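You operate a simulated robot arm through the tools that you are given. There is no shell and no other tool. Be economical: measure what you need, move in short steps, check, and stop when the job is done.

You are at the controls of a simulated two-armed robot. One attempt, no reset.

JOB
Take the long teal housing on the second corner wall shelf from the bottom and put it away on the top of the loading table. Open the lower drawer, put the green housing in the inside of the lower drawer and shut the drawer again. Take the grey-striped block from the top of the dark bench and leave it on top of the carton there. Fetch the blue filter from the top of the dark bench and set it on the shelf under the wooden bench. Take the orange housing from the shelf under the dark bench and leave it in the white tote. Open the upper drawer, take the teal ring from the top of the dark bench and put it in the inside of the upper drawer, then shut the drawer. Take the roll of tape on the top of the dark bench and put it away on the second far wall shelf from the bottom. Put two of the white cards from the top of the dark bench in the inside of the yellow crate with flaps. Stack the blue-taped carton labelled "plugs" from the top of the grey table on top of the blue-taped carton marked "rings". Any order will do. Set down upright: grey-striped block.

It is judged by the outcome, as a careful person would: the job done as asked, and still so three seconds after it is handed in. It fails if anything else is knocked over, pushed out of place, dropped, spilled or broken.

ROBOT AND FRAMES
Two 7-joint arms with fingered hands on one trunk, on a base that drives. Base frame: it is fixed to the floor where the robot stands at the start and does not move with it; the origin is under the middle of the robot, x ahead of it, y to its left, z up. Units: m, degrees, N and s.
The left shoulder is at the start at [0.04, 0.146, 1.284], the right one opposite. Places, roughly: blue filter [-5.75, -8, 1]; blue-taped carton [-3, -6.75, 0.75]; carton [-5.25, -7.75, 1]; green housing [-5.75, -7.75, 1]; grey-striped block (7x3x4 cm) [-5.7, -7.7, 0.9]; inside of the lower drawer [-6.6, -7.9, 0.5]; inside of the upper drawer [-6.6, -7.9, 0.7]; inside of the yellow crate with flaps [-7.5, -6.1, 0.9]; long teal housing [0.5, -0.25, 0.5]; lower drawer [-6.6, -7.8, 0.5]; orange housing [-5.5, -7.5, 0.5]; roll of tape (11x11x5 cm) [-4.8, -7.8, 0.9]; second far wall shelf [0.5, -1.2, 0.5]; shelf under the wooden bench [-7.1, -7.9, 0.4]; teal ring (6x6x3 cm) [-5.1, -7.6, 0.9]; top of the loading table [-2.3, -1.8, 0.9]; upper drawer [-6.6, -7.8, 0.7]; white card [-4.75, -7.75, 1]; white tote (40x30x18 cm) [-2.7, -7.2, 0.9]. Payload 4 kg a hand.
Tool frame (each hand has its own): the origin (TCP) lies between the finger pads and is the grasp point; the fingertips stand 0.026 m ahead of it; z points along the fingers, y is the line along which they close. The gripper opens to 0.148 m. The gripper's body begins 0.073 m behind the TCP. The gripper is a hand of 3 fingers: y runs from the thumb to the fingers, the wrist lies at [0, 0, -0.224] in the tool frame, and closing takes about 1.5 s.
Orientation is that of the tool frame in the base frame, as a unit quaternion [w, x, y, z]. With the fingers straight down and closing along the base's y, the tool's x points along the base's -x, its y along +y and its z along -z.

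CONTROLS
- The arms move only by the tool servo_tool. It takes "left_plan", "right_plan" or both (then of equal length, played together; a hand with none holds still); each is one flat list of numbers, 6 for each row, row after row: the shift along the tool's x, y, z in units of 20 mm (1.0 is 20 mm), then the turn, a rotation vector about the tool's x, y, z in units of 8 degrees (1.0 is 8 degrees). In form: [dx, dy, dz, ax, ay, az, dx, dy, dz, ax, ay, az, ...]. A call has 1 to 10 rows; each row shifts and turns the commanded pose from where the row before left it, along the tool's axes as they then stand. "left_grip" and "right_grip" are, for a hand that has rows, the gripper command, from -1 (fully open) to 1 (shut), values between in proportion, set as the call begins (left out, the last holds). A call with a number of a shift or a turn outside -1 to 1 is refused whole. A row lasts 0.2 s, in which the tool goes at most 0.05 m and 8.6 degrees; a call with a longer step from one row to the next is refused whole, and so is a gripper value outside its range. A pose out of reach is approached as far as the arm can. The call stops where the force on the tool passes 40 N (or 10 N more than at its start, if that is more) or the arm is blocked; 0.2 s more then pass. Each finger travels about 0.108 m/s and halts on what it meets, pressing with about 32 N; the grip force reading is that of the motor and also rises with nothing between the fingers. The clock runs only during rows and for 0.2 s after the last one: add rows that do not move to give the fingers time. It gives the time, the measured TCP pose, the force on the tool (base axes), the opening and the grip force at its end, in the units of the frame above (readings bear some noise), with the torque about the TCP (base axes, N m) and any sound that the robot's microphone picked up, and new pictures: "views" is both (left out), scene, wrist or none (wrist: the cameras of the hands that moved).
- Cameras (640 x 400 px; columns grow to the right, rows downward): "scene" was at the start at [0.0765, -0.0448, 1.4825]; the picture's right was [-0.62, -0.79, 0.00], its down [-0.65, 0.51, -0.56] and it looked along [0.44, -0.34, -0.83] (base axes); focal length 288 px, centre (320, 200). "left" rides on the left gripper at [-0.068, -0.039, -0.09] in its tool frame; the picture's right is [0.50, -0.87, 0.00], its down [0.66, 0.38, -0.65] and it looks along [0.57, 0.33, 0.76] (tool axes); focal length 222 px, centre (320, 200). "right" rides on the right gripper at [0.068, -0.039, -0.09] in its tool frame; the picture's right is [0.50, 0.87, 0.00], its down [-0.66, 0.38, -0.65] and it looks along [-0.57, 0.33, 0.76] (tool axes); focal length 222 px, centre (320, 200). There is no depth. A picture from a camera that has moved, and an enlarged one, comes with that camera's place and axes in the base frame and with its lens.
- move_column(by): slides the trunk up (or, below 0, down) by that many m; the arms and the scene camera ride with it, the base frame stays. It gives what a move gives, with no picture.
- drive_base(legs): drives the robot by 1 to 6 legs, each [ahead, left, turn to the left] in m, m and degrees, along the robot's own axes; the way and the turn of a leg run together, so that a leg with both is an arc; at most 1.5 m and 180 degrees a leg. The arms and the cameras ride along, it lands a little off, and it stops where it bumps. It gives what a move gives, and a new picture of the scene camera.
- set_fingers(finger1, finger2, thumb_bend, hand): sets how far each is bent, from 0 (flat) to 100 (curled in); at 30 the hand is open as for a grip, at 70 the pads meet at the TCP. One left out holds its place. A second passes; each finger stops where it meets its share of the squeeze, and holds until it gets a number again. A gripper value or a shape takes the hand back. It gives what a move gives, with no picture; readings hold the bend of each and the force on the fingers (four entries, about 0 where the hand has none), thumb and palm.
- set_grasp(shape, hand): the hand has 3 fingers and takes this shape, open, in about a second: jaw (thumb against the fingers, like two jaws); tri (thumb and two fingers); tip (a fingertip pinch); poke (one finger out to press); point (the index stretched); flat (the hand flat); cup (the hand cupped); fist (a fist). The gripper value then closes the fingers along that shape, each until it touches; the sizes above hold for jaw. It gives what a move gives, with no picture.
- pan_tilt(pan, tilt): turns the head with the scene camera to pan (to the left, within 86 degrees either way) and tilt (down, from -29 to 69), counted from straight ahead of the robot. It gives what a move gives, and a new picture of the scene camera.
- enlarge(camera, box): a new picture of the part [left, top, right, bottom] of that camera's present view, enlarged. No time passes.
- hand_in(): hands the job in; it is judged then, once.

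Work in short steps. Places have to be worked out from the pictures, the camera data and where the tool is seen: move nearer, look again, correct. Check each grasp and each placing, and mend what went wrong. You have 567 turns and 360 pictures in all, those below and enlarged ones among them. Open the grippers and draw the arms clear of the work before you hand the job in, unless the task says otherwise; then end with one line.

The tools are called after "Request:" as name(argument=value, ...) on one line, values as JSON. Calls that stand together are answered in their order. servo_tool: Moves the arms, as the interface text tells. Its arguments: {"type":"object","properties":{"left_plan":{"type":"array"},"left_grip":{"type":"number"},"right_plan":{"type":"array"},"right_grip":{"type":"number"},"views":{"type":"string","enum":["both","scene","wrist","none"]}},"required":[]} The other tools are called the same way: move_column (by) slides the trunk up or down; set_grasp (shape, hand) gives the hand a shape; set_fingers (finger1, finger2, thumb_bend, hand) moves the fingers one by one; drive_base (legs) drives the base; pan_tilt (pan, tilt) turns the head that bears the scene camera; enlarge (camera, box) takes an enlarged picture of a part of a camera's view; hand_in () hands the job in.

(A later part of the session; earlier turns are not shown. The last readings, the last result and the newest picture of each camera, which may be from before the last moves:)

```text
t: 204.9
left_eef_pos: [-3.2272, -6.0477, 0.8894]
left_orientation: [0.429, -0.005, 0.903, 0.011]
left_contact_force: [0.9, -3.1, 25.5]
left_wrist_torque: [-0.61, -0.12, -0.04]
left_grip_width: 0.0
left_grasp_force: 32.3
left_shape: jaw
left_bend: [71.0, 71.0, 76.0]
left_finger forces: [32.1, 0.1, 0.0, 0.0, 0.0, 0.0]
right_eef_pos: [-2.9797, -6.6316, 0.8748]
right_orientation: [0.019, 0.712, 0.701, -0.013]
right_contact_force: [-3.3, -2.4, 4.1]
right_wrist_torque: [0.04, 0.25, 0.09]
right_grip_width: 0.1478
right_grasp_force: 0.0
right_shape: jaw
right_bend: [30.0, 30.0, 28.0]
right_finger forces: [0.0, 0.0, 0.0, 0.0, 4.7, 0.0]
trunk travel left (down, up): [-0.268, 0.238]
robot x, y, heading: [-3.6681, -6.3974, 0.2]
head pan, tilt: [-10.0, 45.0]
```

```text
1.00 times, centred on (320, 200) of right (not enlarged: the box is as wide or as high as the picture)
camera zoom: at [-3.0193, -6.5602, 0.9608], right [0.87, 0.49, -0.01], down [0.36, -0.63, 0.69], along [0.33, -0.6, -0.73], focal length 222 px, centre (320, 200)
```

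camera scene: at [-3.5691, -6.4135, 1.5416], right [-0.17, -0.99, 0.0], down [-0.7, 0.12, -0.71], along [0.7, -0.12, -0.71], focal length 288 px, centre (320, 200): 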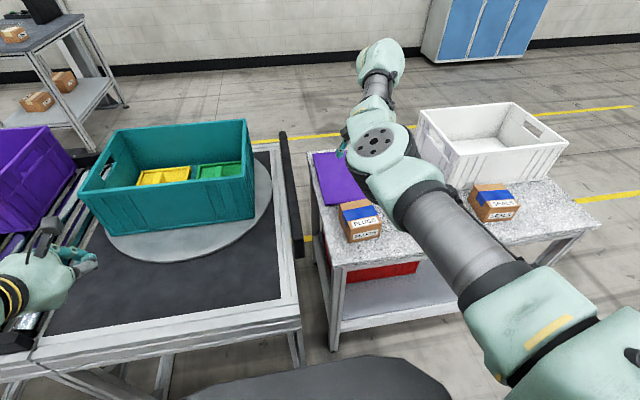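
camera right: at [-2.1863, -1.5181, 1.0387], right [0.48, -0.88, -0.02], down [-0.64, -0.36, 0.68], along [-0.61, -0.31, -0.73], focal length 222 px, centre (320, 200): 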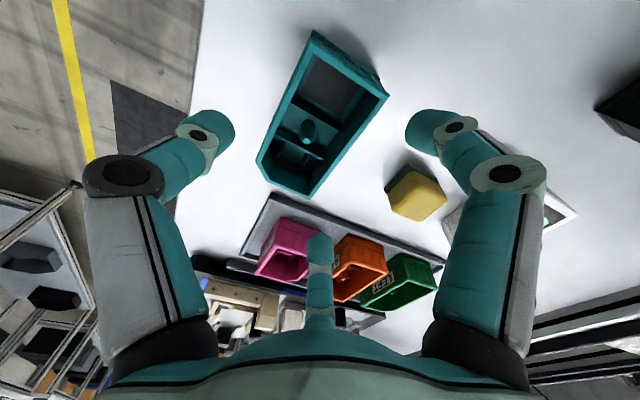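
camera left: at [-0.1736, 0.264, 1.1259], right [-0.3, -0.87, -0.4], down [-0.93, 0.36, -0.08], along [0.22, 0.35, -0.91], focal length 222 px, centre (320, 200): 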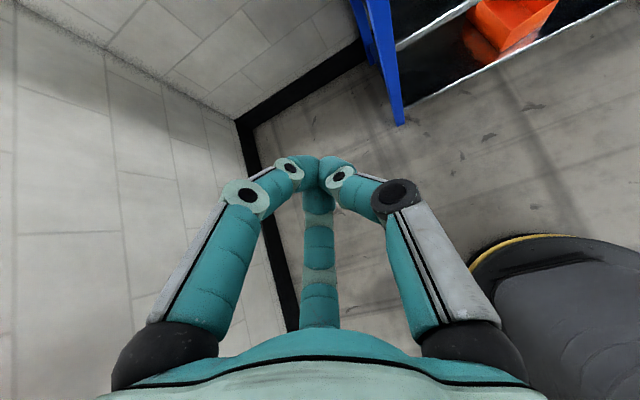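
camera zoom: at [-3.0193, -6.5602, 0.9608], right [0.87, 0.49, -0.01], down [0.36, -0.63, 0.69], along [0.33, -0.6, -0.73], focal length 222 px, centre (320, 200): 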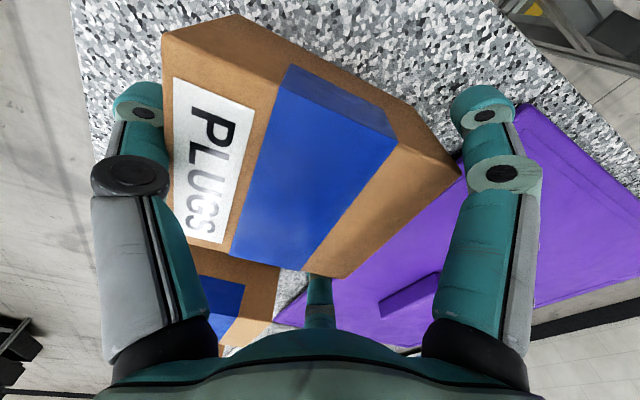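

The left hand touched the neighbouring table; I raise it right away while closing the right hand on PLUGS.

Request:
servo_tool(left_plan=[-0.773, 0, -0.635, 0, 0, 0, -0.773, 0, -0.635, 0, 0, 0, -0.773, 0, -0.635, 0, 0, 0, -0.773, 0, -0.635, 0, 0, 0, -0.773, 0, -0.635, 0, 0, 0, 0, 0, 0, 0, 0, 0, 0, 0, 0, 0, 0, 0], right_plan=[0, 0, 0, 0, 0, 0, 0, 0, 0, 0, 0, 0, 0, 0, 0, 0, 0, 0, 0, 0, 0, 0, 0, 0, 0, 0, 0, 0, 0, 0, 0, 0, 0, 0, 0, 0, 0, 0, 0, 0, 0, 0], right_grip=1, views="both")

```text
t: 206.5
left_eef_pos: [-3.2215, -6.0418, 0.9864]
left_orientation: [0.426, -0.005, 0.905, 0.011]
left_contact_force: [-0.2, 0.8, -0.2]
left_wrist_torque: [0.01, 0.0, -0.03]
left_grip_width: 0.0
left_grasp_force: 31.8
left_shape: jaw
left_bend: [70.0, 71.0, 76.0]
left_finger forces: [0.0, 0.0, 0.1, 0.0, 0.1, 0.1]
left hand out of reach, approached as far as the arm can: row 1, 2
right_eef_pos: [-2.9797, -6.6309, 0.8736]
right_orientation: [0.019, 0.712, 0.701, -0.012]
right_contact_force: [-3.0, 0.5, 5.1]
right_wrist_torque: [0.05, -0.01, 0.03]
right_grip_width: 0.1258
right_grasp_force: 32.2
right_shape: jaw
right_bend: [26.0, 28.0, 27.0]
right_finger forces: [24.2, 27.5, 0.0, 0.1, 35.2, 0.0]
trunk travel left (down, up): [-0.268, 0.238]
robot x, y, heading: [-3.6659, -6.3999, 0.5]
head pan, tilt: [-10.0, 45.0]
camera scene: at [-3.5671, -6.4106, 1.3117], right [-0.17, -0.99, 0.0], down [-0.7, 0.12, -0.71], along [0.7, -0.12, -0.71], focal length 288 px, centre (320, 200)
camera right: at [-3.0185, -6.5592, 0.96], right [0.87, 0.49, -0.02], down [0.36, -0.63, 0.69], along [0.32, -0.6, -0.73], focal length 222 px, centre (320, 200)
camera left: at [-3.2491, -6.0837, 1.0958], right [-0.3, -0.87, -0.4], down [-0.93, 0.36, -0.08], along [0.22, 0.35, -0.91], focal length 222 px, centre (320, 200)
```

scene: 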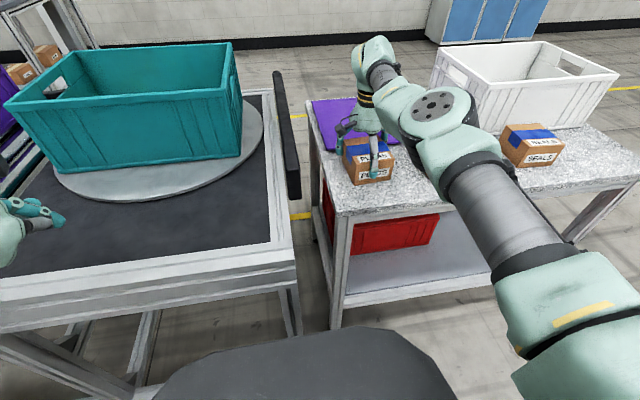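
right: 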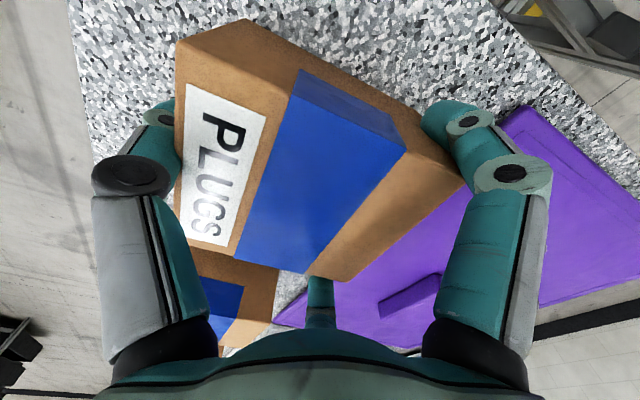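
left: 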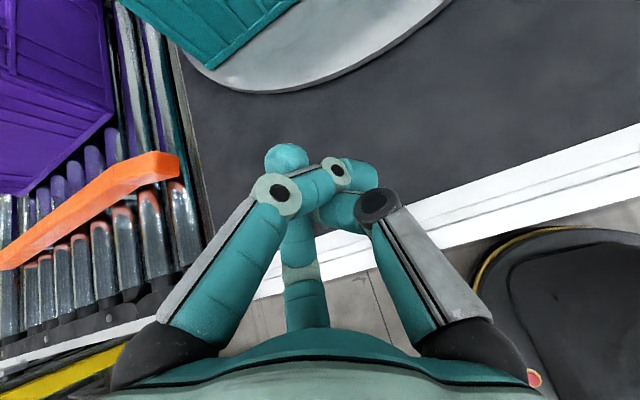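

Gripped (≈12 cm span, balanced forces). Lift with the trunk by 14 cm.

Request:
move_column(by=0.14)

Request:
enlarge(camera="right", box=[0, 0, 640, 400])

```text
t: 208.2
left_eef_pos: [-3.2212, -6.0421, 1.1254]
left_orientation: [0.427, -0.004, 0.904, 0.01]
left_contact_force: [0.1, 0.8, -0.6]
left_wrist_torque: [0.03, -0.02, 0.0]
left_grip_width: 0.0003
left_grasp_force: 32.3
left_shape: jaw
left_bend: [70.0, 71.0, 76.0]
left_finger forces: [0.0, 0.1, 0.0, 0.1, 0.0, 0.1]
right_eef_pos: [-2.9773, -6.6305, 1.0117]
right_orientation: [0.019, 0.713, 0.701, -0.013]
right_contact_force: [0.2, 0.6, -3.2]
right_wrist_torque: [0.01, -0.05, 0.0]
right_grip_width: 0.1259
right_grasp_force: 32.0
right_shape: jaw
right_bend: [26.0, 28.0, 27.0]
right_finger forces: [24.8, 28.6, 0.0, 0.1, 33.2, 0.0]
trunk travel left (down, up): [-0.408, 0.098]
robot x, y, heading: [-3.6651, -6.3962, 0.2]
head pan, tilt: [-10.0, 45.0]
```

```text
1.00 times, centred on (320, 200) of right (not enlarged: the box is as wide or as high as the picture)
camera zoom: at [-3.0172, -6.5595, 1.0984], right [0.87, 0.49, -0.02], down [0.36, -0.63, 0.68], along [0.32, -0.6, -0.73], focal length 222 px, centre (320, 200)
```

zoom: 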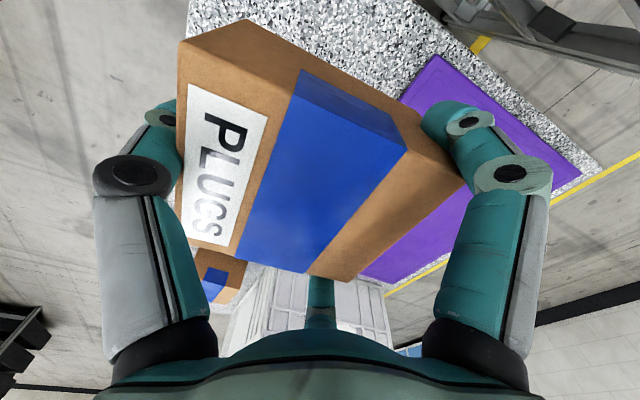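

Lifted cleanly. To measure RINGS precisely I raise fully and sidestep right so the scene camera sees RINGS unobstructed.

Request:
move_column(by=0.095)

Request:
drive_base(legs=[[-0.05, -0.45, 0]])

Request:
pan_tilt(pan=0, tilt=55)

```text
t: 209.5
left_eef_pos: [-3.2211, -6.0428, 1.2205]
left_orientation: [0.427, -0.004, 0.904, 0.01]
left_contact_force: [0.3, 0.3, -0.6]
left_wrist_torque: [-0.04, 0.01, 0.01]
left_grip_width: 0.0002
left_grasp_force: 32.0
left_shape: jaw
left_bend: [70.0, 71.0, 76.0]
left_finger forces: [0.1, 0.0, 0.0, 0.0, 0.1, 0.1]
right_eef_pos: [-2.9782, -6.6315, 1.108]
right_orientation: [0.019, 0.712, 0.702, -0.013]
right_contact_force: [0.3, -0.7, -4.1]
right_wrist_torque: [0.0, -0.01, -0.04]
right_grip_width: 0.1262
right_grasp_force: 32.2
right_shape: jaw
right_bend: [26.0, 28.0, 27.0]
right_finger forces: [24.7, 28.5, 0.1, 0.0, 33.2, 0.0]
trunk travel left (down, up): [-0.503, 0.003]
robot x, y, heading: [-3.668, -6.3968, 0.3]
head pan, tilt: [-10.0, 45.0]
```

```text
t: 212.2
left_eef_pos: [-3.2668, -6.4923, 1.2192]
left_orientation: [0.426, -0.008, 0.904, 0.012]
left_contact_force: [0.1, 0.2, 0.2]
left_wrist_torque: [-0.02, 0.03, 0.02]
left_grip_width: 0.0001
left_grasp_force: 32.1
left_shape: jaw
left_bend: [70.0, 71.0, 76.0]
left_finger forces: [0.1, 0.0, 0.0, 0.1, 0.0, 0.1]
right_eef_pos: [-3.023, -7.078, 1.1088]
right_orientation: [0.018, 0.711, 0.703, -0.014]
right_contact_force: [0.4, 0.1, -3.0]
right_wrist_torque: [0.0, -0.01, 0.01]
right_grip_width: 0.1257
right_grasp_force: 32.2
right_shape: jaw
right_bend: [26.0, 28.0, 27.0]
right_finger forces: [24.8, 28.5, 0.0, 0.1, 33.2, 0.0]
trunk travel left (down, up): [-0.503, 0.003]
robot x, y, heading: [-3.7128, -6.8486, 0.3]
head pan, tilt: [-10.0, 45.0]
camera scene: at [-3.6105, -6.8602, 1.546], right [-0.16, -0.99, 0.0], down [-0.7, 0.12, -0.71], along [0.7, -0.12, -0.71], focal length 288 px, centre (320, 200)
```

scene: 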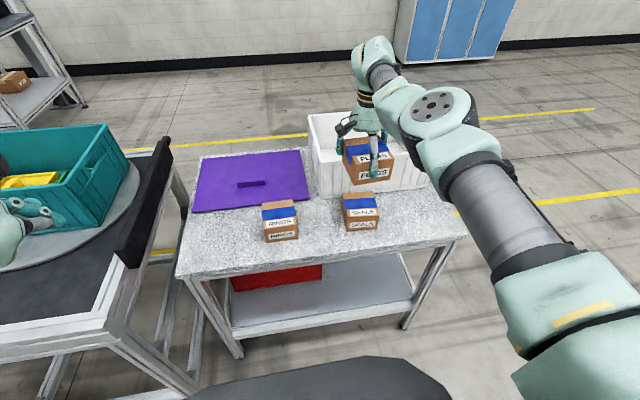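

```text
t: 212.9
left_eef_pos: [-3.2678, -6.4925, 1.2199]
left_orientation: [0.427, -0.008, 0.904, 0.013]
left_contact_force: [-0.2, 0.8, 0.0]
left_wrist_torque: [0.03, -0.03, 0.03]
left_grip_width: 0.0
left_grasp_force: 31.9
left_shape: jaw
left_bend: [70.0, 71.0, 76.0]
left_finger forces: [0.0, 0.0, 0.0, 0.0, 0.1, 0.0]
right_eef_pos: [-3.0218, -7.0805, 1.1069]
right_orientation: [0.019, 0.71, 0.703, -0.013]
right_contact_force: [0.3, -0.5, -3.5]
right_wrist_torque: [0.0, -0.06, -0.02]
right_grip_width: 0.1257
right_grasp_force: 32.2
right_shape: jaw
right_bend: [26.0, 28.0, 27.0]
right_finger forces: [24.7, 28.7, 0.1, 0.0, 33.3, 0.1]
trunk travel left (down, up): [-0.503, 0.003]
robot x, y, heading: [-3.7107, -6.8485, 0.8]
head pan, tilt: [0.0, 55.0]
camera scene: at [-3.6188, -6.8485, 1.5326], right [0.01, -1.0, 0.0], down [-0.82, -0.01, -0.57], along [0.57, 0.0, -0.82], focal length 288 px, centre (320, 200)
```

scene: 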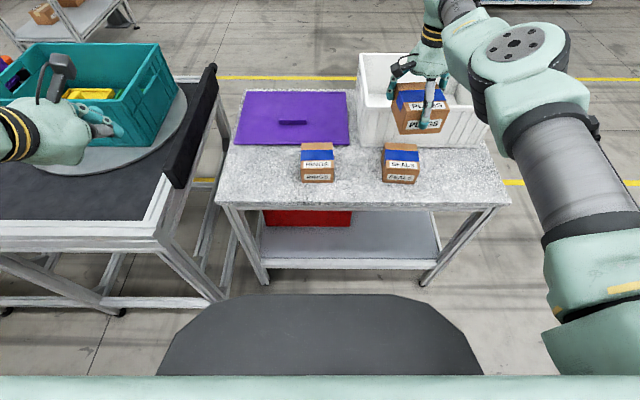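

Both RINGS and the held PLUGS are in view; I zoom for precise corners.

Request:
enlarge(camera="scene", box=[280, 60, 460, 200])

```text
2.86 times, centred on (370, 130) of scene
camera zoom: at [-3.6188, -6.8485, 1.5326], right [0.01, -1.0, 0.0], down [-0.82, -0.01, -0.57], along [0.57, 0.0, -0.82], focal length 822 px, centre (177, 400)
```

zoom: 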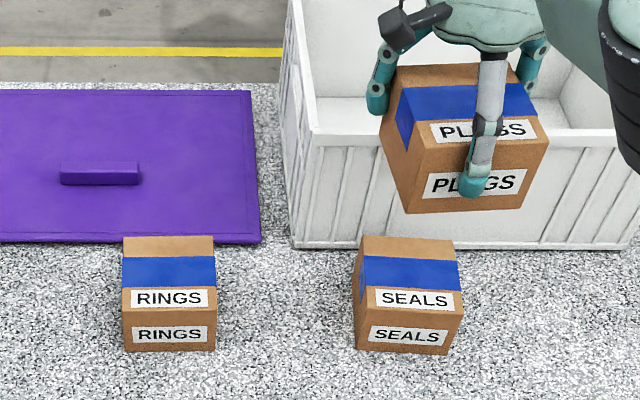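

Target for stacking: TCP ≈(−2.99, −6.822). I drive there and lower 13 cm.

Request:
drive_base(legs=[[0.036, 0.258, -0.5]])

Request:
move_column(by=-0.12)

Request:
enlarge(camera="right", box=[0, 0, 640, 400])

```text
t: 214.8
left_eef_pos: [-3.2286, -6.2467, 1.2228]
left_orientation: [0.426, -0.002, 0.904, 0.013]
left_contact_force: [0.0, -0.4, -0.6]
left_wrist_torque: [0.08, 0.01, 0.02]
left_grip_width: 0.0
left_grasp_force: 31.8
left_shape: jaw
left_bend: [70.0, 71.0, 76.0]
left_finger forces: [0.0, 0.1, 0.0, 0.0, 0.0, 0.0]
right_eef_pos: [-2.9897, -6.8366, 1.1061]
right_orientation: [0.017, 0.715, 0.699, -0.013]
right_contact_force: [0.1, -0.8, -3.0]
right_wrist_torque: [0.05, -0.04, 0.0]
right_grip_width: 0.1254
right_grasp_force: 31.1
right_shape: jaw
right_bend: [26.0, 28.0, 28.0]
right_finger forces: [24.8, 28.7, 0.0, 0.0, 33.1, 0.0]
trunk travel left (down, up): [-0.503, 0.003]
robot x, y, heading: [-3.6759, -6.5929, -0.0]
head pan, tilt: [0.0, 55.0]
camera scene: at [-3.5844, -6.5992, 1.5326], right [0.0, -1.0, 0.0], down [-0.82, 0.0, -0.57], along [0.57, 0.0, -0.82], focal length 288 px, centre (320, 200)
```

scene: 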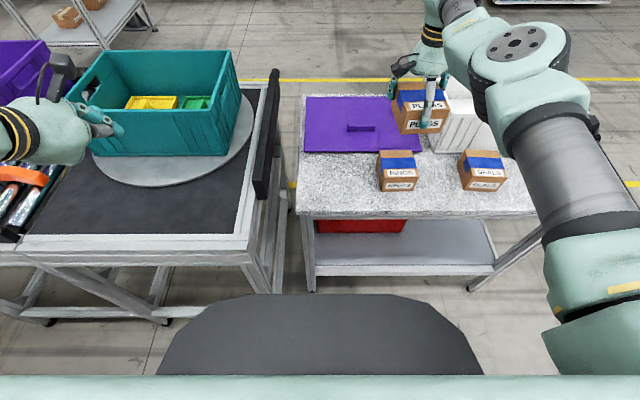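

```text
t: 216.3
left_eef_pos: [-3.2283, -6.2443, 1.1004]
left_orientation: [0.426, -0.003, 0.904, 0.011]
left_contact_force: [1.0, 0.7, 0.7]
left_wrist_torque: [-0.01, 0.04, 0.01]
left_grip_width: 0.0
left_grasp_force: 32.3
left_shape: jaw
left_bend: [70.0, 71.0, 76.0]
left_finger forces: [0.0, 0.0, 0.0, 0.1, 0.0, 0.0]
right_eef_pos: [-2.9914, -6.8334, 0.9871]
right_orientation: [0.018, 0.715, 0.699, -0.014]
right_contact_force: [0.7, 0.4, -2.9]
right_wrist_torque: [0.03, -0.02, -0.01]
right_grip_width: 0.126
right_grasp_force: 31.9
right_shape: jaw
right_bend: [26.0, 28.0, 28.0]
right_finger forces: [24.8, 28.6, 0.1, 0.1, 33.1, 0.0]
trunk travel left (down, up): [-0.383, 0.123]
robot x, y, heading: [-3.6773, -6.5942, 0.1]
head pan, tilt: [0.0, 55.0]
```

```text
1.00 times, centred on (320, 200) of right (not enlarged: the box is as wide or as high as the picture)
camera zoom: at [-3.0289, -6.762, 1.0733], right [0.88, 0.48, -0.02], down [0.36, -0.63, 0.69], along [0.32, -0.61, -0.73], focal length 222 px, centre (320, 200)
```

zoom: 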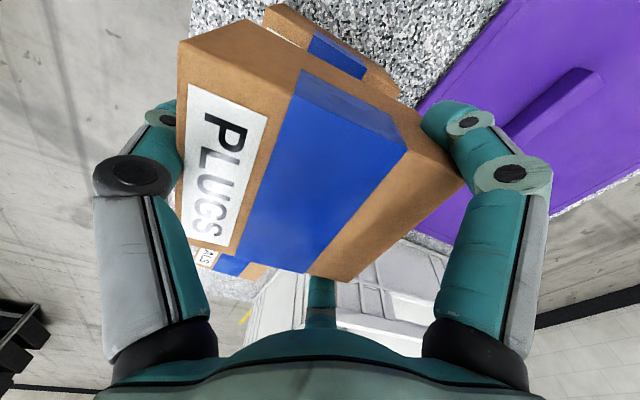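

Alignment is within about 1 cm. Small correction, then lower slowly.

Request:
servo_tool(right_plan=[0.2, 0.25, 0, 0, 0, 0, 0, 0, 0.4, 0, 0, 0, 0, 0, 0.4, 0, 0, 0, 0, 0, 0.4, 0, 0, 0, 0, 0, 0.3, 0, 0, 0, 0, 0, 0.15, 0, 0, 0, 0, 0, 0.15, 0, 0, 0, 0, 0, 0.15, 0, 0, 0, 0, 0, 0.15, 0, 0, 0], views="wrist")

```text
t: 218.3
left_eef_pos: [-3.2286, -6.2444, 1.1012]
left_orientation: [0.427, -0.002, 0.904, 0.011]
left_contact_force: [0.4, -0.3, -0.4]
left_wrist_torque: [0.03, -0.01, -0.02]
left_grip_width: 0.0
left_grasp_force: 32.3
left_shape: jaw
left_bend: [70.0, 71.0, 76.0]
left_finger forces: [0.0, 0.0, 0.0, 0.1, 0.0, 0.0]
right_eef_pos: [-2.992, -6.836, 0.945]
right_orientation: [0.019, 0.715, 0.699, -0.012]
right_contact_force: [0.7, 0.9, -3.2]
right_wrist_torque: [0.03, -0.04, 0.03]
right_grip_width: 0.1258
right_grasp_force: 32.0
right_shape: jaw
right_bend: [26.0, 28.0, 28.0]
right_finger forces: [24.7, 28.7, 0.0, 0.1, 33.0, 0.0]
right hand out of reach, approached as far as the arm can: row 1
trunk travel left (down, up): [-0.383, 0.123]
robot x, y, heading: [-3.6802, -6.5959, 0.0]
head pan, tilt: [0.0, 55.0]
camera right: at [-3.0299, -6.7643, 1.0312], right [0.88, 0.48, -0.01], down [0.36, -0.63, 0.69], along [0.32, -0.61, -0.73], focal length 222 px, centre (320, 200)
```

right: 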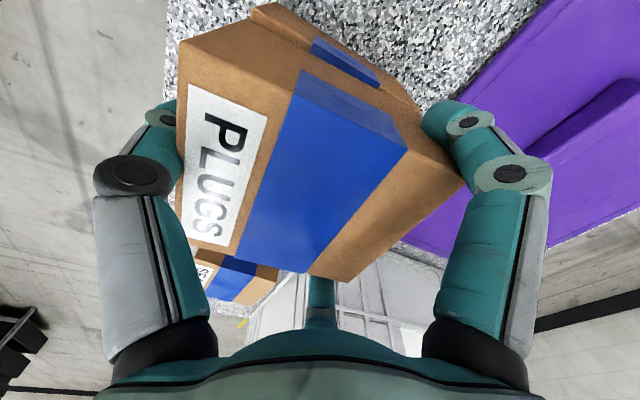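

The arm is at its reach limit, so I nudge the base by about a centimetre, then continue lowering.

Request:
drive_base(legs=[[0.006, 0.008, 0]])

Request:
servo_tool(right_plan=[0, 0, 0.15, 0, 0, 0, 0, 0, 0.15, 0, 0, 0, 0, 0, 0.15, 0, 0, 0, 0, 0, 0.15, 0, 0, 0, 0, 0, 0.15, 0, 0, 0, 0, 0, 0.15, 0, 0, 0], views="wrist")

```text
t: 219.0
left_eef_pos: [-3.2238, -6.2381, 1.1017]
left_orientation: [0.428, -0.002, 0.904, 0.011]
left_contact_force: [-0.1, -0.2, 0.7]
left_wrist_torque: [0.02, -0.02, 0.03]
left_grip_width: 0.0
left_grasp_force: 32.0
left_shape: jaw
left_bend: [70.0, 71.0, 76.0]
left_finger forces: [0.0, 0.0, 0.0, 0.1, 0.1, 0.1]
right_eef_pos: [-2.9871, -6.8314, 0.9456]
right_orientation: [0.018, 0.715, 0.699, -0.012]
right_contact_force: [0.6, -1.2, -2.8]
right_wrist_torque: [-0.02, -0.03, 0.01]
right_grip_width: 0.1259
right_grasp_force: 31.9
right_shape: jaw
right_bend: [26.0, 28.0, 28.0]
right_finger forces: [24.9, 28.8, 0.0, 0.0, 33.1, 0.0]
trunk travel left (down, up): [-0.383, 0.123]
robot x, y, heading: [-3.6713, -6.5848, 0.1]
head pan, tilt: [0.0, 55.0]
camera scene: at [-3.5802, -6.5908, 1.4127], right [0.0, -1.0, 0.0], down [-0.82, 0.0, -0.57], along [0.57, 0.0, -0.82], focal length 288 px, centre (320, 200)
```

scene: 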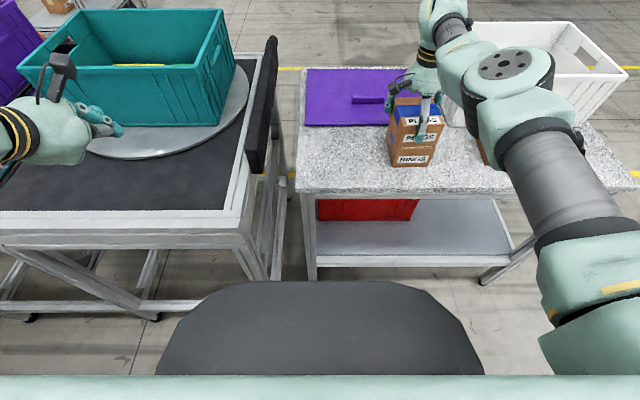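

```text
t: 220.2
left_eef_pos: [-3.2258, -6.2348, 1.1013]
left_orientation: [0.427, -0.003, 0.904, 0.011]
left_contact_force: [-0.4, 0.7, -0.7]
left_wrist_torque: [0.02, 0.05, -0.01]
left_grip_width: 0.0
left_grasp_force: 31.8
left_shape: jaw
left_bend: [70.0, 71.0, 76.0]
left_finger forces: [0.0, 0.0, 0.1, 0.0, 0.1, 0.0]
right_eef_pos: [-2.9832, -6.829, 0.9425]
right_orientation: [0.025, 0.715, 0.699, -0.006]
right_contact_force: [-8.5, 1.4, 18.4]
right_wrist_torque: [0.08, 0.27, -0.01]
right_grip_width: 0.1251
right_grasp_force: 31.6
right_shape: jaw
right_bend: [26.0, 28.0, 26.0]
right_finger forces: [24.5, 27.4, 0.1, 0.0, 38.7, 0.1]
trunk travel left (down, up): [-0.383, 0.123]
robot x, y, heading: [-3.6698, -6.5872, -0.0]
head pan, tilt: [0.0, 55.0]
stopped in row 6 (right hand): the force on the tool passed its limit at 41 N (the readings are from after the stop); the commanded pose is now the measured one
camera right: at [-3.0242, -6.7577, 1.028], right [0.88, 0.48, 0.0], down [0.34, -0.63, 0.69], along [0.33, -0.61, -0.72], focal length 222 px, centre (320, 200)
```

right: 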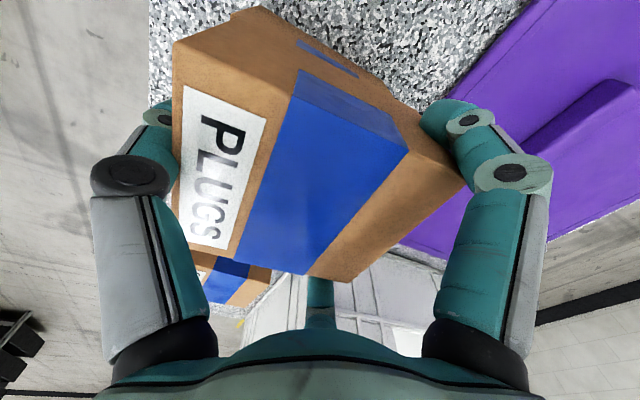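

On contact, well aligned. I open the hand.

Request:
servo_tool(right_plan=[0, 0, -0.05, 0, 0, 0, 0, 0, 0, 0, 0, 0, 0, 0, 0, 0, 0, 0, 0, 0, 0, 0, 0, 0], right_grip=-1, views="wrist")

```text
t: 221.2
left_eef_pos: [-3.223, -6.2361, 1.1009]
left_orientation: [0.427, -0.002, 0.904, 0.01]
left_contact_force: [0.4, 0.6, -0.5]
left_wrist_torque: [0.01, 0.01, 0.05]
left_grip_width: 0.0
left_grasp_force: 31.8
left_shape: jaw
left_bend: [70.0, 71.0, 76.0]
left_finger forces: [0.0, 0.0, 0.1, 0.1, 0.0, 0.1]
right_eef_pos: [-2.9836, -6.8297, 0.9388]
right_orientation: [0.023, 0.715, 0.699, -0.008]
right_contact_force: [-1.7, 0.2, 1.6]
right_wrist_torque: [-0.02, 0.02, -0.01]
right_grip_width: 0.148
right_grasp_force: 0.1
right_shape: jaw
right_bend: [30.0, 30.0, 29.0]
right_finger forces: [0.1, 0.1, 0.0, 0.0, 2.0, 0.0]
trunk travel left (down, up): [-0.383, 0.123]
robot x, y, heading: [-3.6737, -6.5863, -0.1]
head pan, tilt: [0.0, 55.0]
camera right: at [-3.0228, -6.758, 1.0247], right [0.88, 0.48, 0.0], down [0.35, -0.63, 0.69], along [0.33, -0.61, -0.72], focal length 222 px, centre (320, 200)
```

right: 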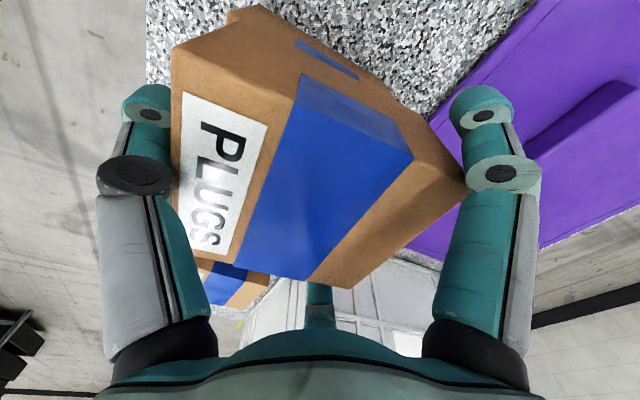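

Thumb barely touches; I raise straight up with the trunk and check the stack.

Request:
move_column(by=0.12)

Request:
drive_base(legs=[[-0.15, 0, 0]])

```text
t: 222.7
left_eef_pos: [-3.2236, -6.2361, 1.2204]
left_orientation: [0.427, -0.003, 0.904, 0.011]
left_contact_force: [0.4, -0.4, -0.3]
left_wrist_torque: [-0.03, -0.01, -0.02]
left_grip_width: 0.0002
left_grasp_force: 32.4
left_shape: jaw
left_bend: [70.0, 71.0, 76.0]
left_finger forces: [0.1, 0.1, 0.0, 0.0, 0.2, 0.0]
right_eef_pos: [-2.9834, -6.8298, 1.06]
right_orientation: [0.023, 0.715, 0.699, -0.008]
right_contact_force: [-0.4, 0.9, 0.1]
right_wrist_torque: [-0.01, 0.0, -0.03]
right_grip_width: 0.1479
right_grasp_force: 0.0
right_shape: jaw
right_bend: [30.0, 30.0, 30.0]
right_finger forces: [0.0, 0.0, 0.0, 0.1, 0.0, 0.0]
trunk travel left (down, up): [-0.503, 0.003]
robot x, y, heading: [-3.6722, -6.5869, 0.2]
head pan, tilt: [0.0, 55.0]
```

```text
t: 224.1
left_eef_pos: [-3.3697, -6.2368, 1.2183]
left_orientation: [0.425, -0.002, 0.905, 0.01]
left_contact_force: [0.7, -0.8, -0.8]
left_wrist_torque: [0.0, 0.02, -0.01]
left_grip_width: 0.0
left_grasp_force: 31.6
left_shape: jaw
left_bend: [70.0, 71.0, 76.0]
left_finger forces: [0.1, 0.0, 0.0, 0.0, 0.0, 0.0]
right_eef_pos: [-3.1298, -6.8291, 1.0573]
right_orientation: [0.022, 0.715, 0.699, -0.009]
right_contact_force: [-0.4, -0.2, 0.2]
right_wrist_torque: [0.01, 0.02, 0.03]
right_grip_width: 0.1481
right_grasp_force: 0.0
right_shape: jaw
right_bend: [30.0, 30.0, 30.0]
right_finger forces: [0.0, 0.1, 0.1, 0.0, 0.0, 0.0]
trunk travel left (down, up): [-0.503, 0.003]
robot x, y, heading: [-3.8161, -6.5842, -0.1]
head pan, tilt: [0.0, 55.0]
camera scene: at [-3.7246, -6.5877, 1.5323], right [0.0, -1.0, 0.0], down [-0.82, 0.0, -0.57], along [0.57, 0.0, -0.82], focal length 288 px, centre (320, 200)
```

scene: 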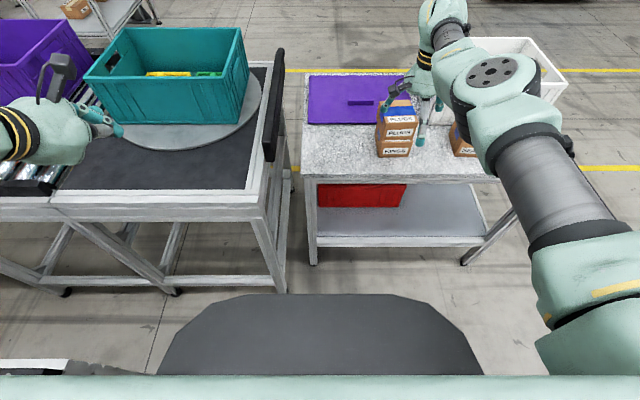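

The stack stands well: PLUGS on RINGS. Next, the dark bench: I back off, turn to face −y and look at the bench and the aisle.

Request:
drive_base(legs=[[-0.35, 0.2, 0], [0, 0, -90]])

Request:
pan_tilt(pan=-40, tilt=22)

```text
t: 230.6
left_eef_pos: [-3.8596, -6.8647, 1.2209]
left_orientation: [0.296, 0.664, 0.614, -0.307]
left_contact_force: [-0.3, 0.4, -0.6]
left_wrist_torque: [0.05, -0.01, 0.0]
left_grip_width: 0.0001
left_grasp_force: 32.2
left_shape: jaw
left_bend: [70.0, 71.0, 76.0]
left_finger forces: [0.0, 0.0, 0.0, 0.0, 0.0, 0.0]
right_eef_pos: [-4.472, -7.0542, 1.0599]
right_orientation: [0.011, 0.998, -0.053, -0.022]
right_contact_force: [0.5, -0.2, 0.9]
right_wrist_torque: [0.02, -0.01, -0.03]
right_grip_width: 0.1481
right_grasp_force: 0.1
right_shape: jaw
right_bend: [30.0, 30.0, 30.0]
right_finger forces: [0.0, 0.0, 0.0, 0.0, 0.0, 0.0]
trunk travel left (down, up): [-0.503, 0.003]
robot x, y, heading: [-4.1741, -6.3864, -94.8]
head pan, tilt: [0.0, 55.0]
camera scene: at [-4.1804, -6.4817, 1.5326], right [-1.0, 0.08, 0.0], down [0.07, 0.82, -0.57], along [-0.05, -0.57, -0.82], focal length 288 px, centre (320, 200)
```

scene: 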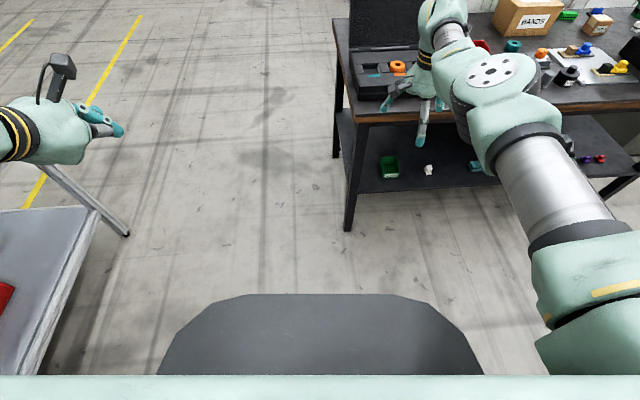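

```text
t: 231.7
left_eef_pos: [-3.8603, -6.8644, 1.221]
left_orientation: [0.297, 0.664, 0.614, -0.307]
left_contact_force: [0.3, -0.3, -0.2]
left_wrist_torque: [-0.04, 0.02, -0.02]
left_grip_width: 0.0002
left_grasp_force: 32.1
left_shape: jaw
left_bend: [70.0, 71.0, 76.0]
left_finger forces: [0.1, 0.0, 0.0, 0.0, 0.0, 0.0]
right_eef_pos: [-4.473, -7.0558, 1.0593]
right_orientation: [0.009, 0.998, -0.053, -0.023]
right_contact_force: [0.4, 0.4, -0.4]
right_wrist_torque: [0.02, -0.02, 0.0]
right_grip_width: 0.148
right_grasp_force: 0.0
right_shape: jaw
right_bend: [30.0, 30.0, 30.0]
right_finger forces: [0.1, 0.0, 0.0, 0.1, 0.1, 0.0]
trunk travel left (down, up): [-0.503, 0.003]
robot x, y, heading: [-4.1739, -6.3892, -95.0]
head pan, tilt: [-40.0, 22.0]
camera scene: at [-4.2398, -6.4758, 1.5814], right [-0.71, 0.7, 0.0], down [0.26, 0.27, -0.93], along [-0.65, -0.66, -0.38], focal length 288 px, centre (320, 200)
```

scene: 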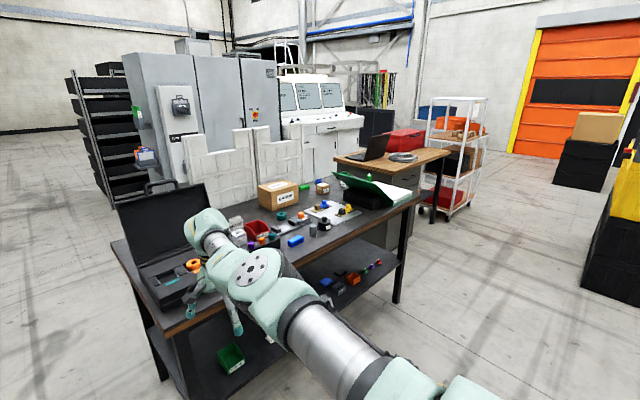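

I zoom into the bench top.

Request:
enlarge(camera="scene", box=[200, 160, 440, 310])

Request:
enlarge(camera="scene", box=[320, 80, 500, 240])

```text
2.67 times, centred on (320, 235) of scene
camera zoom: at [-4.2398, -6.4758, 1.5814], right [-0.71, 0.7, 0.0], down [0.26, 0.27, -0.93], along [-0.65, -0.66, -0.38], focal length 767 px, centre (320, 107)
```

zoom: 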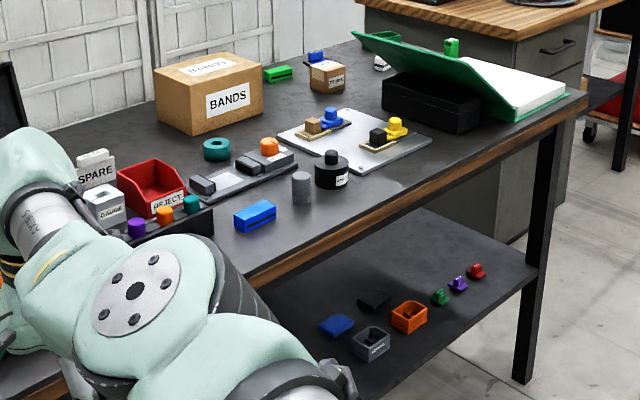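

```text
2.50 times, centred on (410, 160) of scene
camera zoom: at [-4.2398, -6.4758, 1.5814], right [-0.71, 0.7, 0.0], down [0.26, 0.27, -0.93], along [-0.65, -0.66, -0.38], focal length 719 px, centre (95, 300)
```

zoom: 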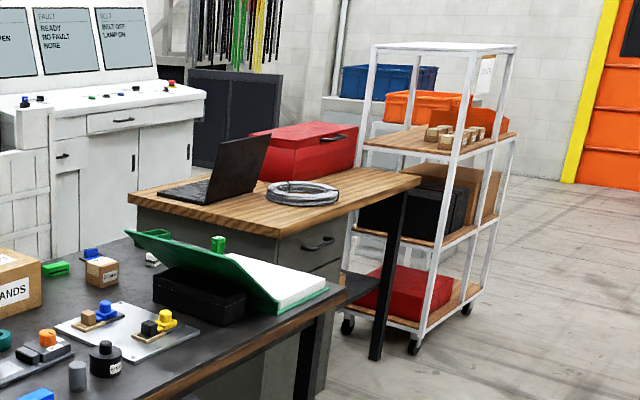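

I see the ring, carton "BANDS", striped block, and drawer cabinet under the wooden bench. I drive along the north aisle toward the drawers to see them closely.

Request:
drive_base(legs=[[0, -1.1, 5], [-0.1, -0.95, 0]])

Request:
pan_tilt(pan=-5, tilt=35)

```text
t: 242.1
left_eef_pos: [-5.8957, -6.6824, 1.221]
left_orientation: [0.312, 0.632, 0.647, -0.291]
left_contact_force: [0.9, -0.1, 1.0]
left_wrist_torque: [-0.05, -0.04, -0.02]
left_grip_width: 0.0
left_grasp_force: 31.7
left_shape: jaw
left_bend: [70.0, 71.0, 76.0]
left_finger forces: [0.1, 0.1, 0.1, 0.1, 0.0, 0.0]
right_eef_pos: [-6.4848, -6.9328, 1.0601]
right_orientation: [0.012, 1.0, -0.003, -0.023]
right_contact_force: [0.2, 0.1, 0.4]
right_wrist_torque: [0.03, -0.01, -0.01]
right_grip_width: 0.1482
right_grasp_force: 0.0
right_shape: jaw
right_bend: [30.0, 30.0, 30.0]
right_finger forces: [0.1, 0.1, 0.1, 0.1, 0.0, 0.0]
trunk travel left (down, up): [-0.503, 0.003]
robot x, y, heading: [-6.2563, -6.2407, -89.0]
head pan, tilt: [-40.0, 22.0]
camera scene: at [-6.3108, -6.3337, 1.5815], right [-0.78, 0.63, 0.0], down [0.24, 0.29, -0.93], along [-0.58, -0.72, -0.37], focal length 288 px, centre (320, 200)
```

scene: 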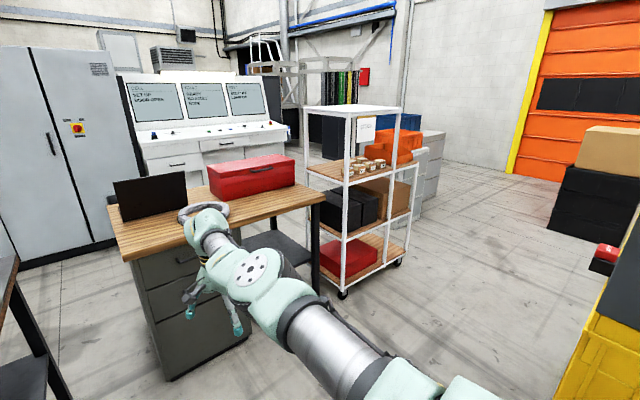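

```text
t: 243.1
left_eef_pos: [-5.8959, -6.6825, 1.2214]
left_orientation: [0.311, 0.633, 0.646, -0.292]
left_contact_force: [0.8, 0.1, -0.6]
left_wrist_torque: [0.0, 0.02, 0.01]
left_grip_width: 0.0
left_grasp_force: 31.9
left_shape: jaw
left_bend: [70.0, 71.0, 76.0]
left_finger forces: [0.0, 0.0, 0.1, 0.0, 0.0, 0.1]
right_eef_pos: [-6.4853, -6.9321, 1.0594]
right_orientation: [0.012, 1.0, -0.003, -0.022]
right_contact_force: [0.8, 0.7, -0.1]
right_wrist_torque: [0.0, 0.02, -0.01]
right_grip_width: 0.1478
right_grasp_force: 0.1
right_shape: jaw
right_bend: [30.0, 30.0, 30.0]
right_finger forces: [0.1, 0.0, 0.0, 0.0, 0.0, 0.1]
trunk travel left (down, up): [-0.503, 0.003]
robot x, y, heading: [-6.2539, -6.2416, -89.2]
head pan, tilt: [-5.0, 35.0]
camera scene: at [-6.2598, -6.3493, 1.5609], right [-1.0, 0.07, 0.0], down [0.04, 0.57, -0.82], along [-0.06, -0.82, -0.57], focal length 288 px, centre (320, 200)
```

scene: 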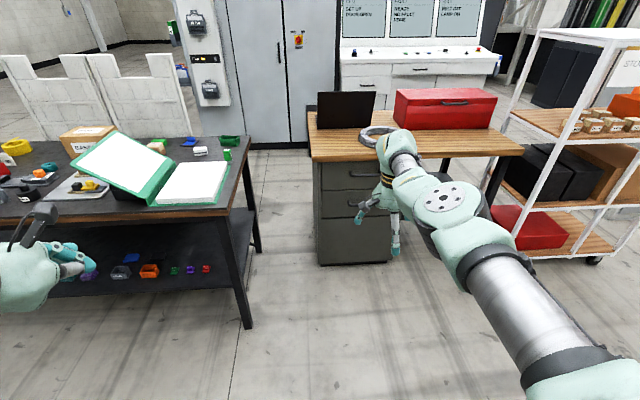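

The drawer cabinet faces north. I zoom on the drawers and on the west end of the dark bench.

Request:
enlarge(camera="scene", box=[290, 110, 450, 270])

Request:
enlarge(camera="scene", box=[0, 120, 260, 290])

```text
2.50 times, centred on (370, 190) of scene
camera zoom: at [-6.2598, -6.3493, 1.5609], right [-1.0, 0.07, 0.0], down [0.04, 0.57, -0.82], along [-0.06, -0.82, -0.57], focal length 719 px, centre (195, 225)
```

zoom: 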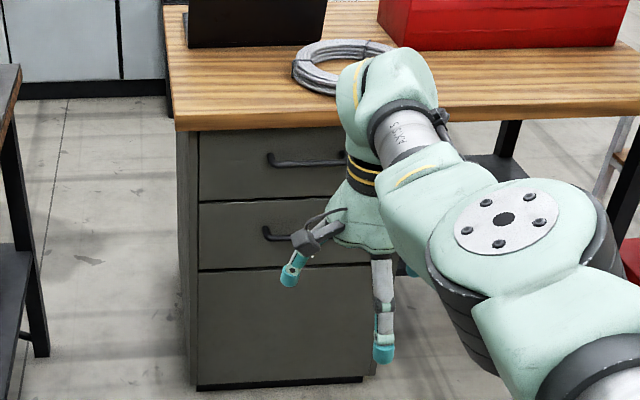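

```text
2.35 times, centred on (130, 205) of scene
camera zoom: at [-6.2598, -6.3493, 1.5609], right [-1.0, 0.07, 0.0], down [0.04, 0.57, -0.82], along [-0.06, -0.82, -0.57], focal length 677 px, centre (767, 188)
```

zoom: 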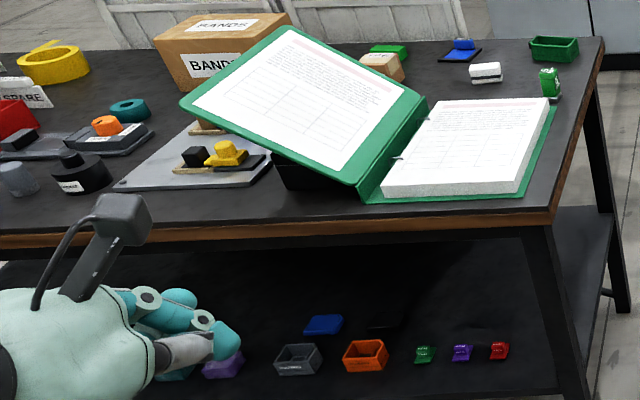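

Drawers: two handles at z≈0.75 and 0.54, x≈−6.6, face y≈−7.75. I tilt the right hand up to point forward (pivoting at the wrist) so it can grip a horizontal handle.

Request:
servo_tool(right_plan=[0, 0.95, -0.04, -0.625, 0, 0, 0, 0.95, -0.04, -0.625, 0, 0, 0, 0.95, -0.04, -0.625, 0, 0, 0, 0.95, -0.04, -0.625, 0, 0, 0, 0.95, -0.04, -0.625, 0, 0, 0, 0.95, -0.04, -0.625, 0, 0, 0, 0.95, -0.04, -0.625, 0, 0, 0, 0.95, -0.04, -0.625, 0, 0, 0, 0.95, -0.04, -0.625, 0, 0, 0, 0.95, -0.04, -0.625, 0, 0], right_grip=-0.2, views="none")

Request:
servo_tool(right_plan=[0, 0.95, -0.04, -0.625, 0, 0, 0, 0.95, -0.04, -0.625, 0, 0, 0, 0.95, -0.04, -0.625, 0, 0, 0, 0.95, -0.04, -0.625, 0, 0, 0, 0.95, -0.04, -0.625, 0, 0], views="both")

```text
t: 245.3
left_eef_pos: [-5.8944, -6.682, 1.2198]
left_orientation: [0.311, 0.633, 0.646, -0.292]
left_contact_force: [0.5, 0.3, 0.3]
left_wrist_torque: [-0.01, 0.03, 0.02]
left_grip_width: 0.0
left_grasp_force: 31.7
left_shape: jaw
left_bend: [70.0, 71.0, 76.0]
left_finger forces: [0.1, 0.0, 0.0, 0.1, 0.0, 0.1]
right_eef_pos: [-6.4839, -7.0988, 1.1412]
right_orientation: [0.433, 0.901, 0.006, -0.02]
right_contact_force: [-0.2, -0.3, 0.1]
right_wrist_torque: [-0.03, -0.04, 0.01]
right_grip_width: 0.0893
right_grasp_force: 0.2
right_shape: jaw
right_bend: [32.0, 32.0, 70.0]
right_finger forces: [0.0, 0.0, 0.0, 0.0, 0.0, 0.0]
trunk travel left (down, up): [-0.503, 0.003]
robot x, y, heading: [-6.2555, -6.2434, -89.1]
head pan, tilt: [-5.0, 35.0]
```

```text
t: 246.5
left_eef_pos: [-5.8953, -6.6824, 1.2202]
left_orientation: [0.311, 0.633, 0.646, -0.292]
left_contact_force: [-0.7, 0.0, 0.2]
left_wrist_torque: [-0.02, -0.01, -0.03]
left_grip_width: 0.0
left_grasp_force: 32.2
left_shape: jaw
left_bend: [70.0, 71.0, 76.0]
left_finger forces: [0.0, 0.1, 0.1, 0.0, 0.0, 0.1]
right_eef_pos: [-6.4787, -7.1403, 1.2264]
right_orientation: [0.617, 0.786, 0.012, -0.02]
right_contact_force: [-0.2, -0.3, -0.1]
right_wrist_torque: [0.0, 0.04, 0.03]
right_grip_width: 0.0891
right_grasp_force: 0.1
right_shape: jaw
right_bend: [32.0, 32.0, 70.0]
right_finger forces: [0.1, 0.0, 0.0, 0.0, 0.0, 0.0]
trunk travel left (down, up): [-0.503, 0.003]
robot x, y, heading: [-6.2558, -6.2385, -89.1]
head pan, tilt: [-5.0, 35.0]
camera scene: at [-6.2597, -6.3494, 1.5609], right [-1.0, 0.07, 0.0], down [0.04, 0.57, -0.82], along [-0.06, -0.82, -0.57], focal length 288 px, centre (320, 200)
camera right: at [-6.4121, -7.0434, 1.206], right [0.54, -0.21, 0.82], down [-0.63, 0.55, 0.55], along [-0.56, -0.81, 0.16], focal length 222 px, centre (320, 200)
```

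scene: 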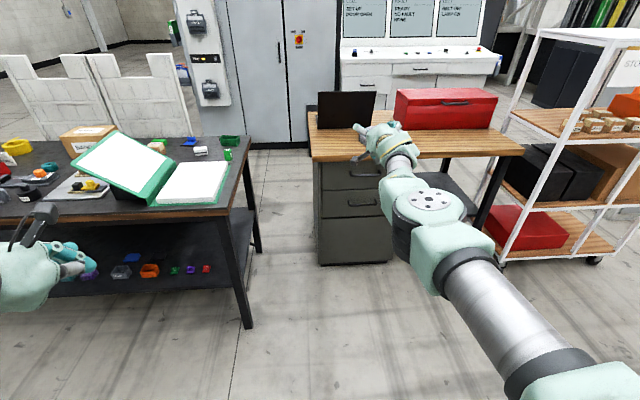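
right: 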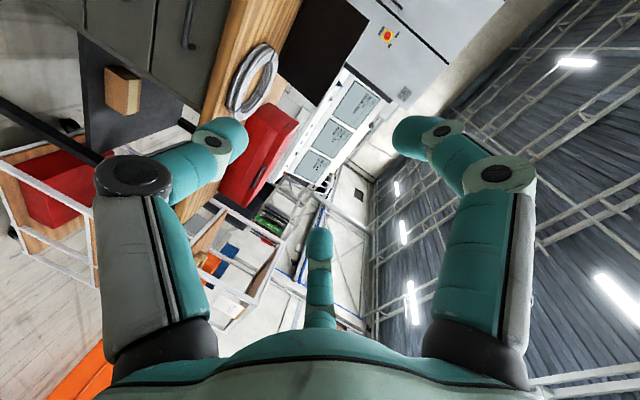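

The hand now points forward with 0.9 m reach. I fold the left hand down and back out of the way.

Request:
servo_tool(left_plan=[0.95, 0, -0.04, 0, 0.625, 0, 0.95, 0, -0.04, 0, 0.625, 0, 0.95, 0, -0.04, 0, 0.625, 0, 0.95, 0, -0.04, 0, 0.625, 0, 0.95, 0, -0.04, 0, 0.625, 0, 0.95, 0, -0.04, 0, 0.625, 0, 0.95, 0, -0.04, 0, 0.625, 0, 0.95, 0, -0.04, 0, 0.625, 0, 0.95, 0, -0.04, 0, 0.625, 0, 0.95, 0, -0.04, 0, 0.625, 0], views="none")

Request:
pan_tilt(pan=25, tilt=50)

```text
t: 248.7
left_eef_pos: [-5.905, -6.5154, 1.0655]
left_orientation: [0.012, 0.696, 0.718, 0.002]
left_contact_force: [0.2, 0.2, -0.2]
left_wrist_torque: [0.0, 0.03, -0.03]
left_grip_width: 0.0
left_grasp_force: 31.6
left_shape: jaw
left_bend: [70.0, 71.0, 76.0]
left_finger forces: [0.0, 0.0, 0.0, 0.0, 0.0, 0.0]
left hand out of reach, approached as far as the arm can: row 7, 8, 9, 10
right_eef_pos: [-6.4788, -7.1402, 1.226]
right_orientation: [0.617, 0.786, 0.011, -0.02]
right_contact_force: [0.3, 0.5, -0.6]
right_wrist_torque: [-0.02, -0.04, -0.02]
right_grip_width: 0.0892
right_grasp_force: 0.0
right_shape: jaw
right_bend: [32.0, 32.0, 70.0]
right_finger forces: [0.1, 0.0, 0.1, 0.1, 0.1, 0.0]
trunk travel left (down, up): [-0.503, 0.003]
robot x, y, heading: [-6.2528, -6.2416, -89.3]
head pan, tilt: [-5.0, 35.0]
```

```text
t: 249.6
left_eef_pos: [-5.9068, -6.5148, 1.0662]
left_orientation: [0.012, 0.695, 0.719, 0.001]
left_contact_force: [0.3, 0.2, 0.1]
left_wrist_torque: [-0.01, -0.02, -0.01]
left_grip_width: 0.0001
left_grasp_force: 32.1
left_shape: jaw
left_bend: [70.0, 71.0, 76.0]
left_finger forces: [0.0, 0.0, 0.1, 0.1, 0.0, 0.1]
right_eef_pos: [-6.4781, -7.1388, 1.2252]
right_orientation: [0.618, 0.786, 0.011, -0.019]
right_contact_force: [-0.4, 0.5, -0.3]
right_wrist_torque: [-0.02, -0.02, -0.02]
right_grip_width: 0.0894
right_grasp_force: 0.1
right_shape: jaw
right_bend: [32.0, 32.0, 70.0]
right_finger forces: [0.0, 0.0, 0.0, 0.0, 0.0, 0.0]
trunk travel left (down, up): [-0.503, 0.003]
robot x, y, heading: [-6.2543, -6.2385, -88.9]
head pan, tilt: [25.0, 50.0]
camera scene: at [-6.2199, -6.3306, 1.5392], right [-0.9, -0.44, 0.0], down [-0.33, 0.69, -0.64], along [0.28, -0.58, -0.77], focal length 288 px, centre (320, 200)
```

scene: 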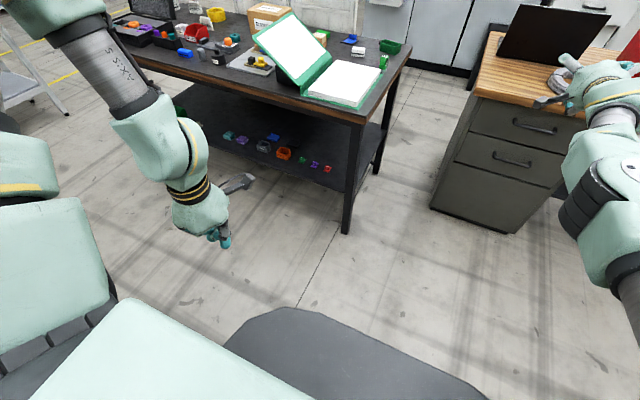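

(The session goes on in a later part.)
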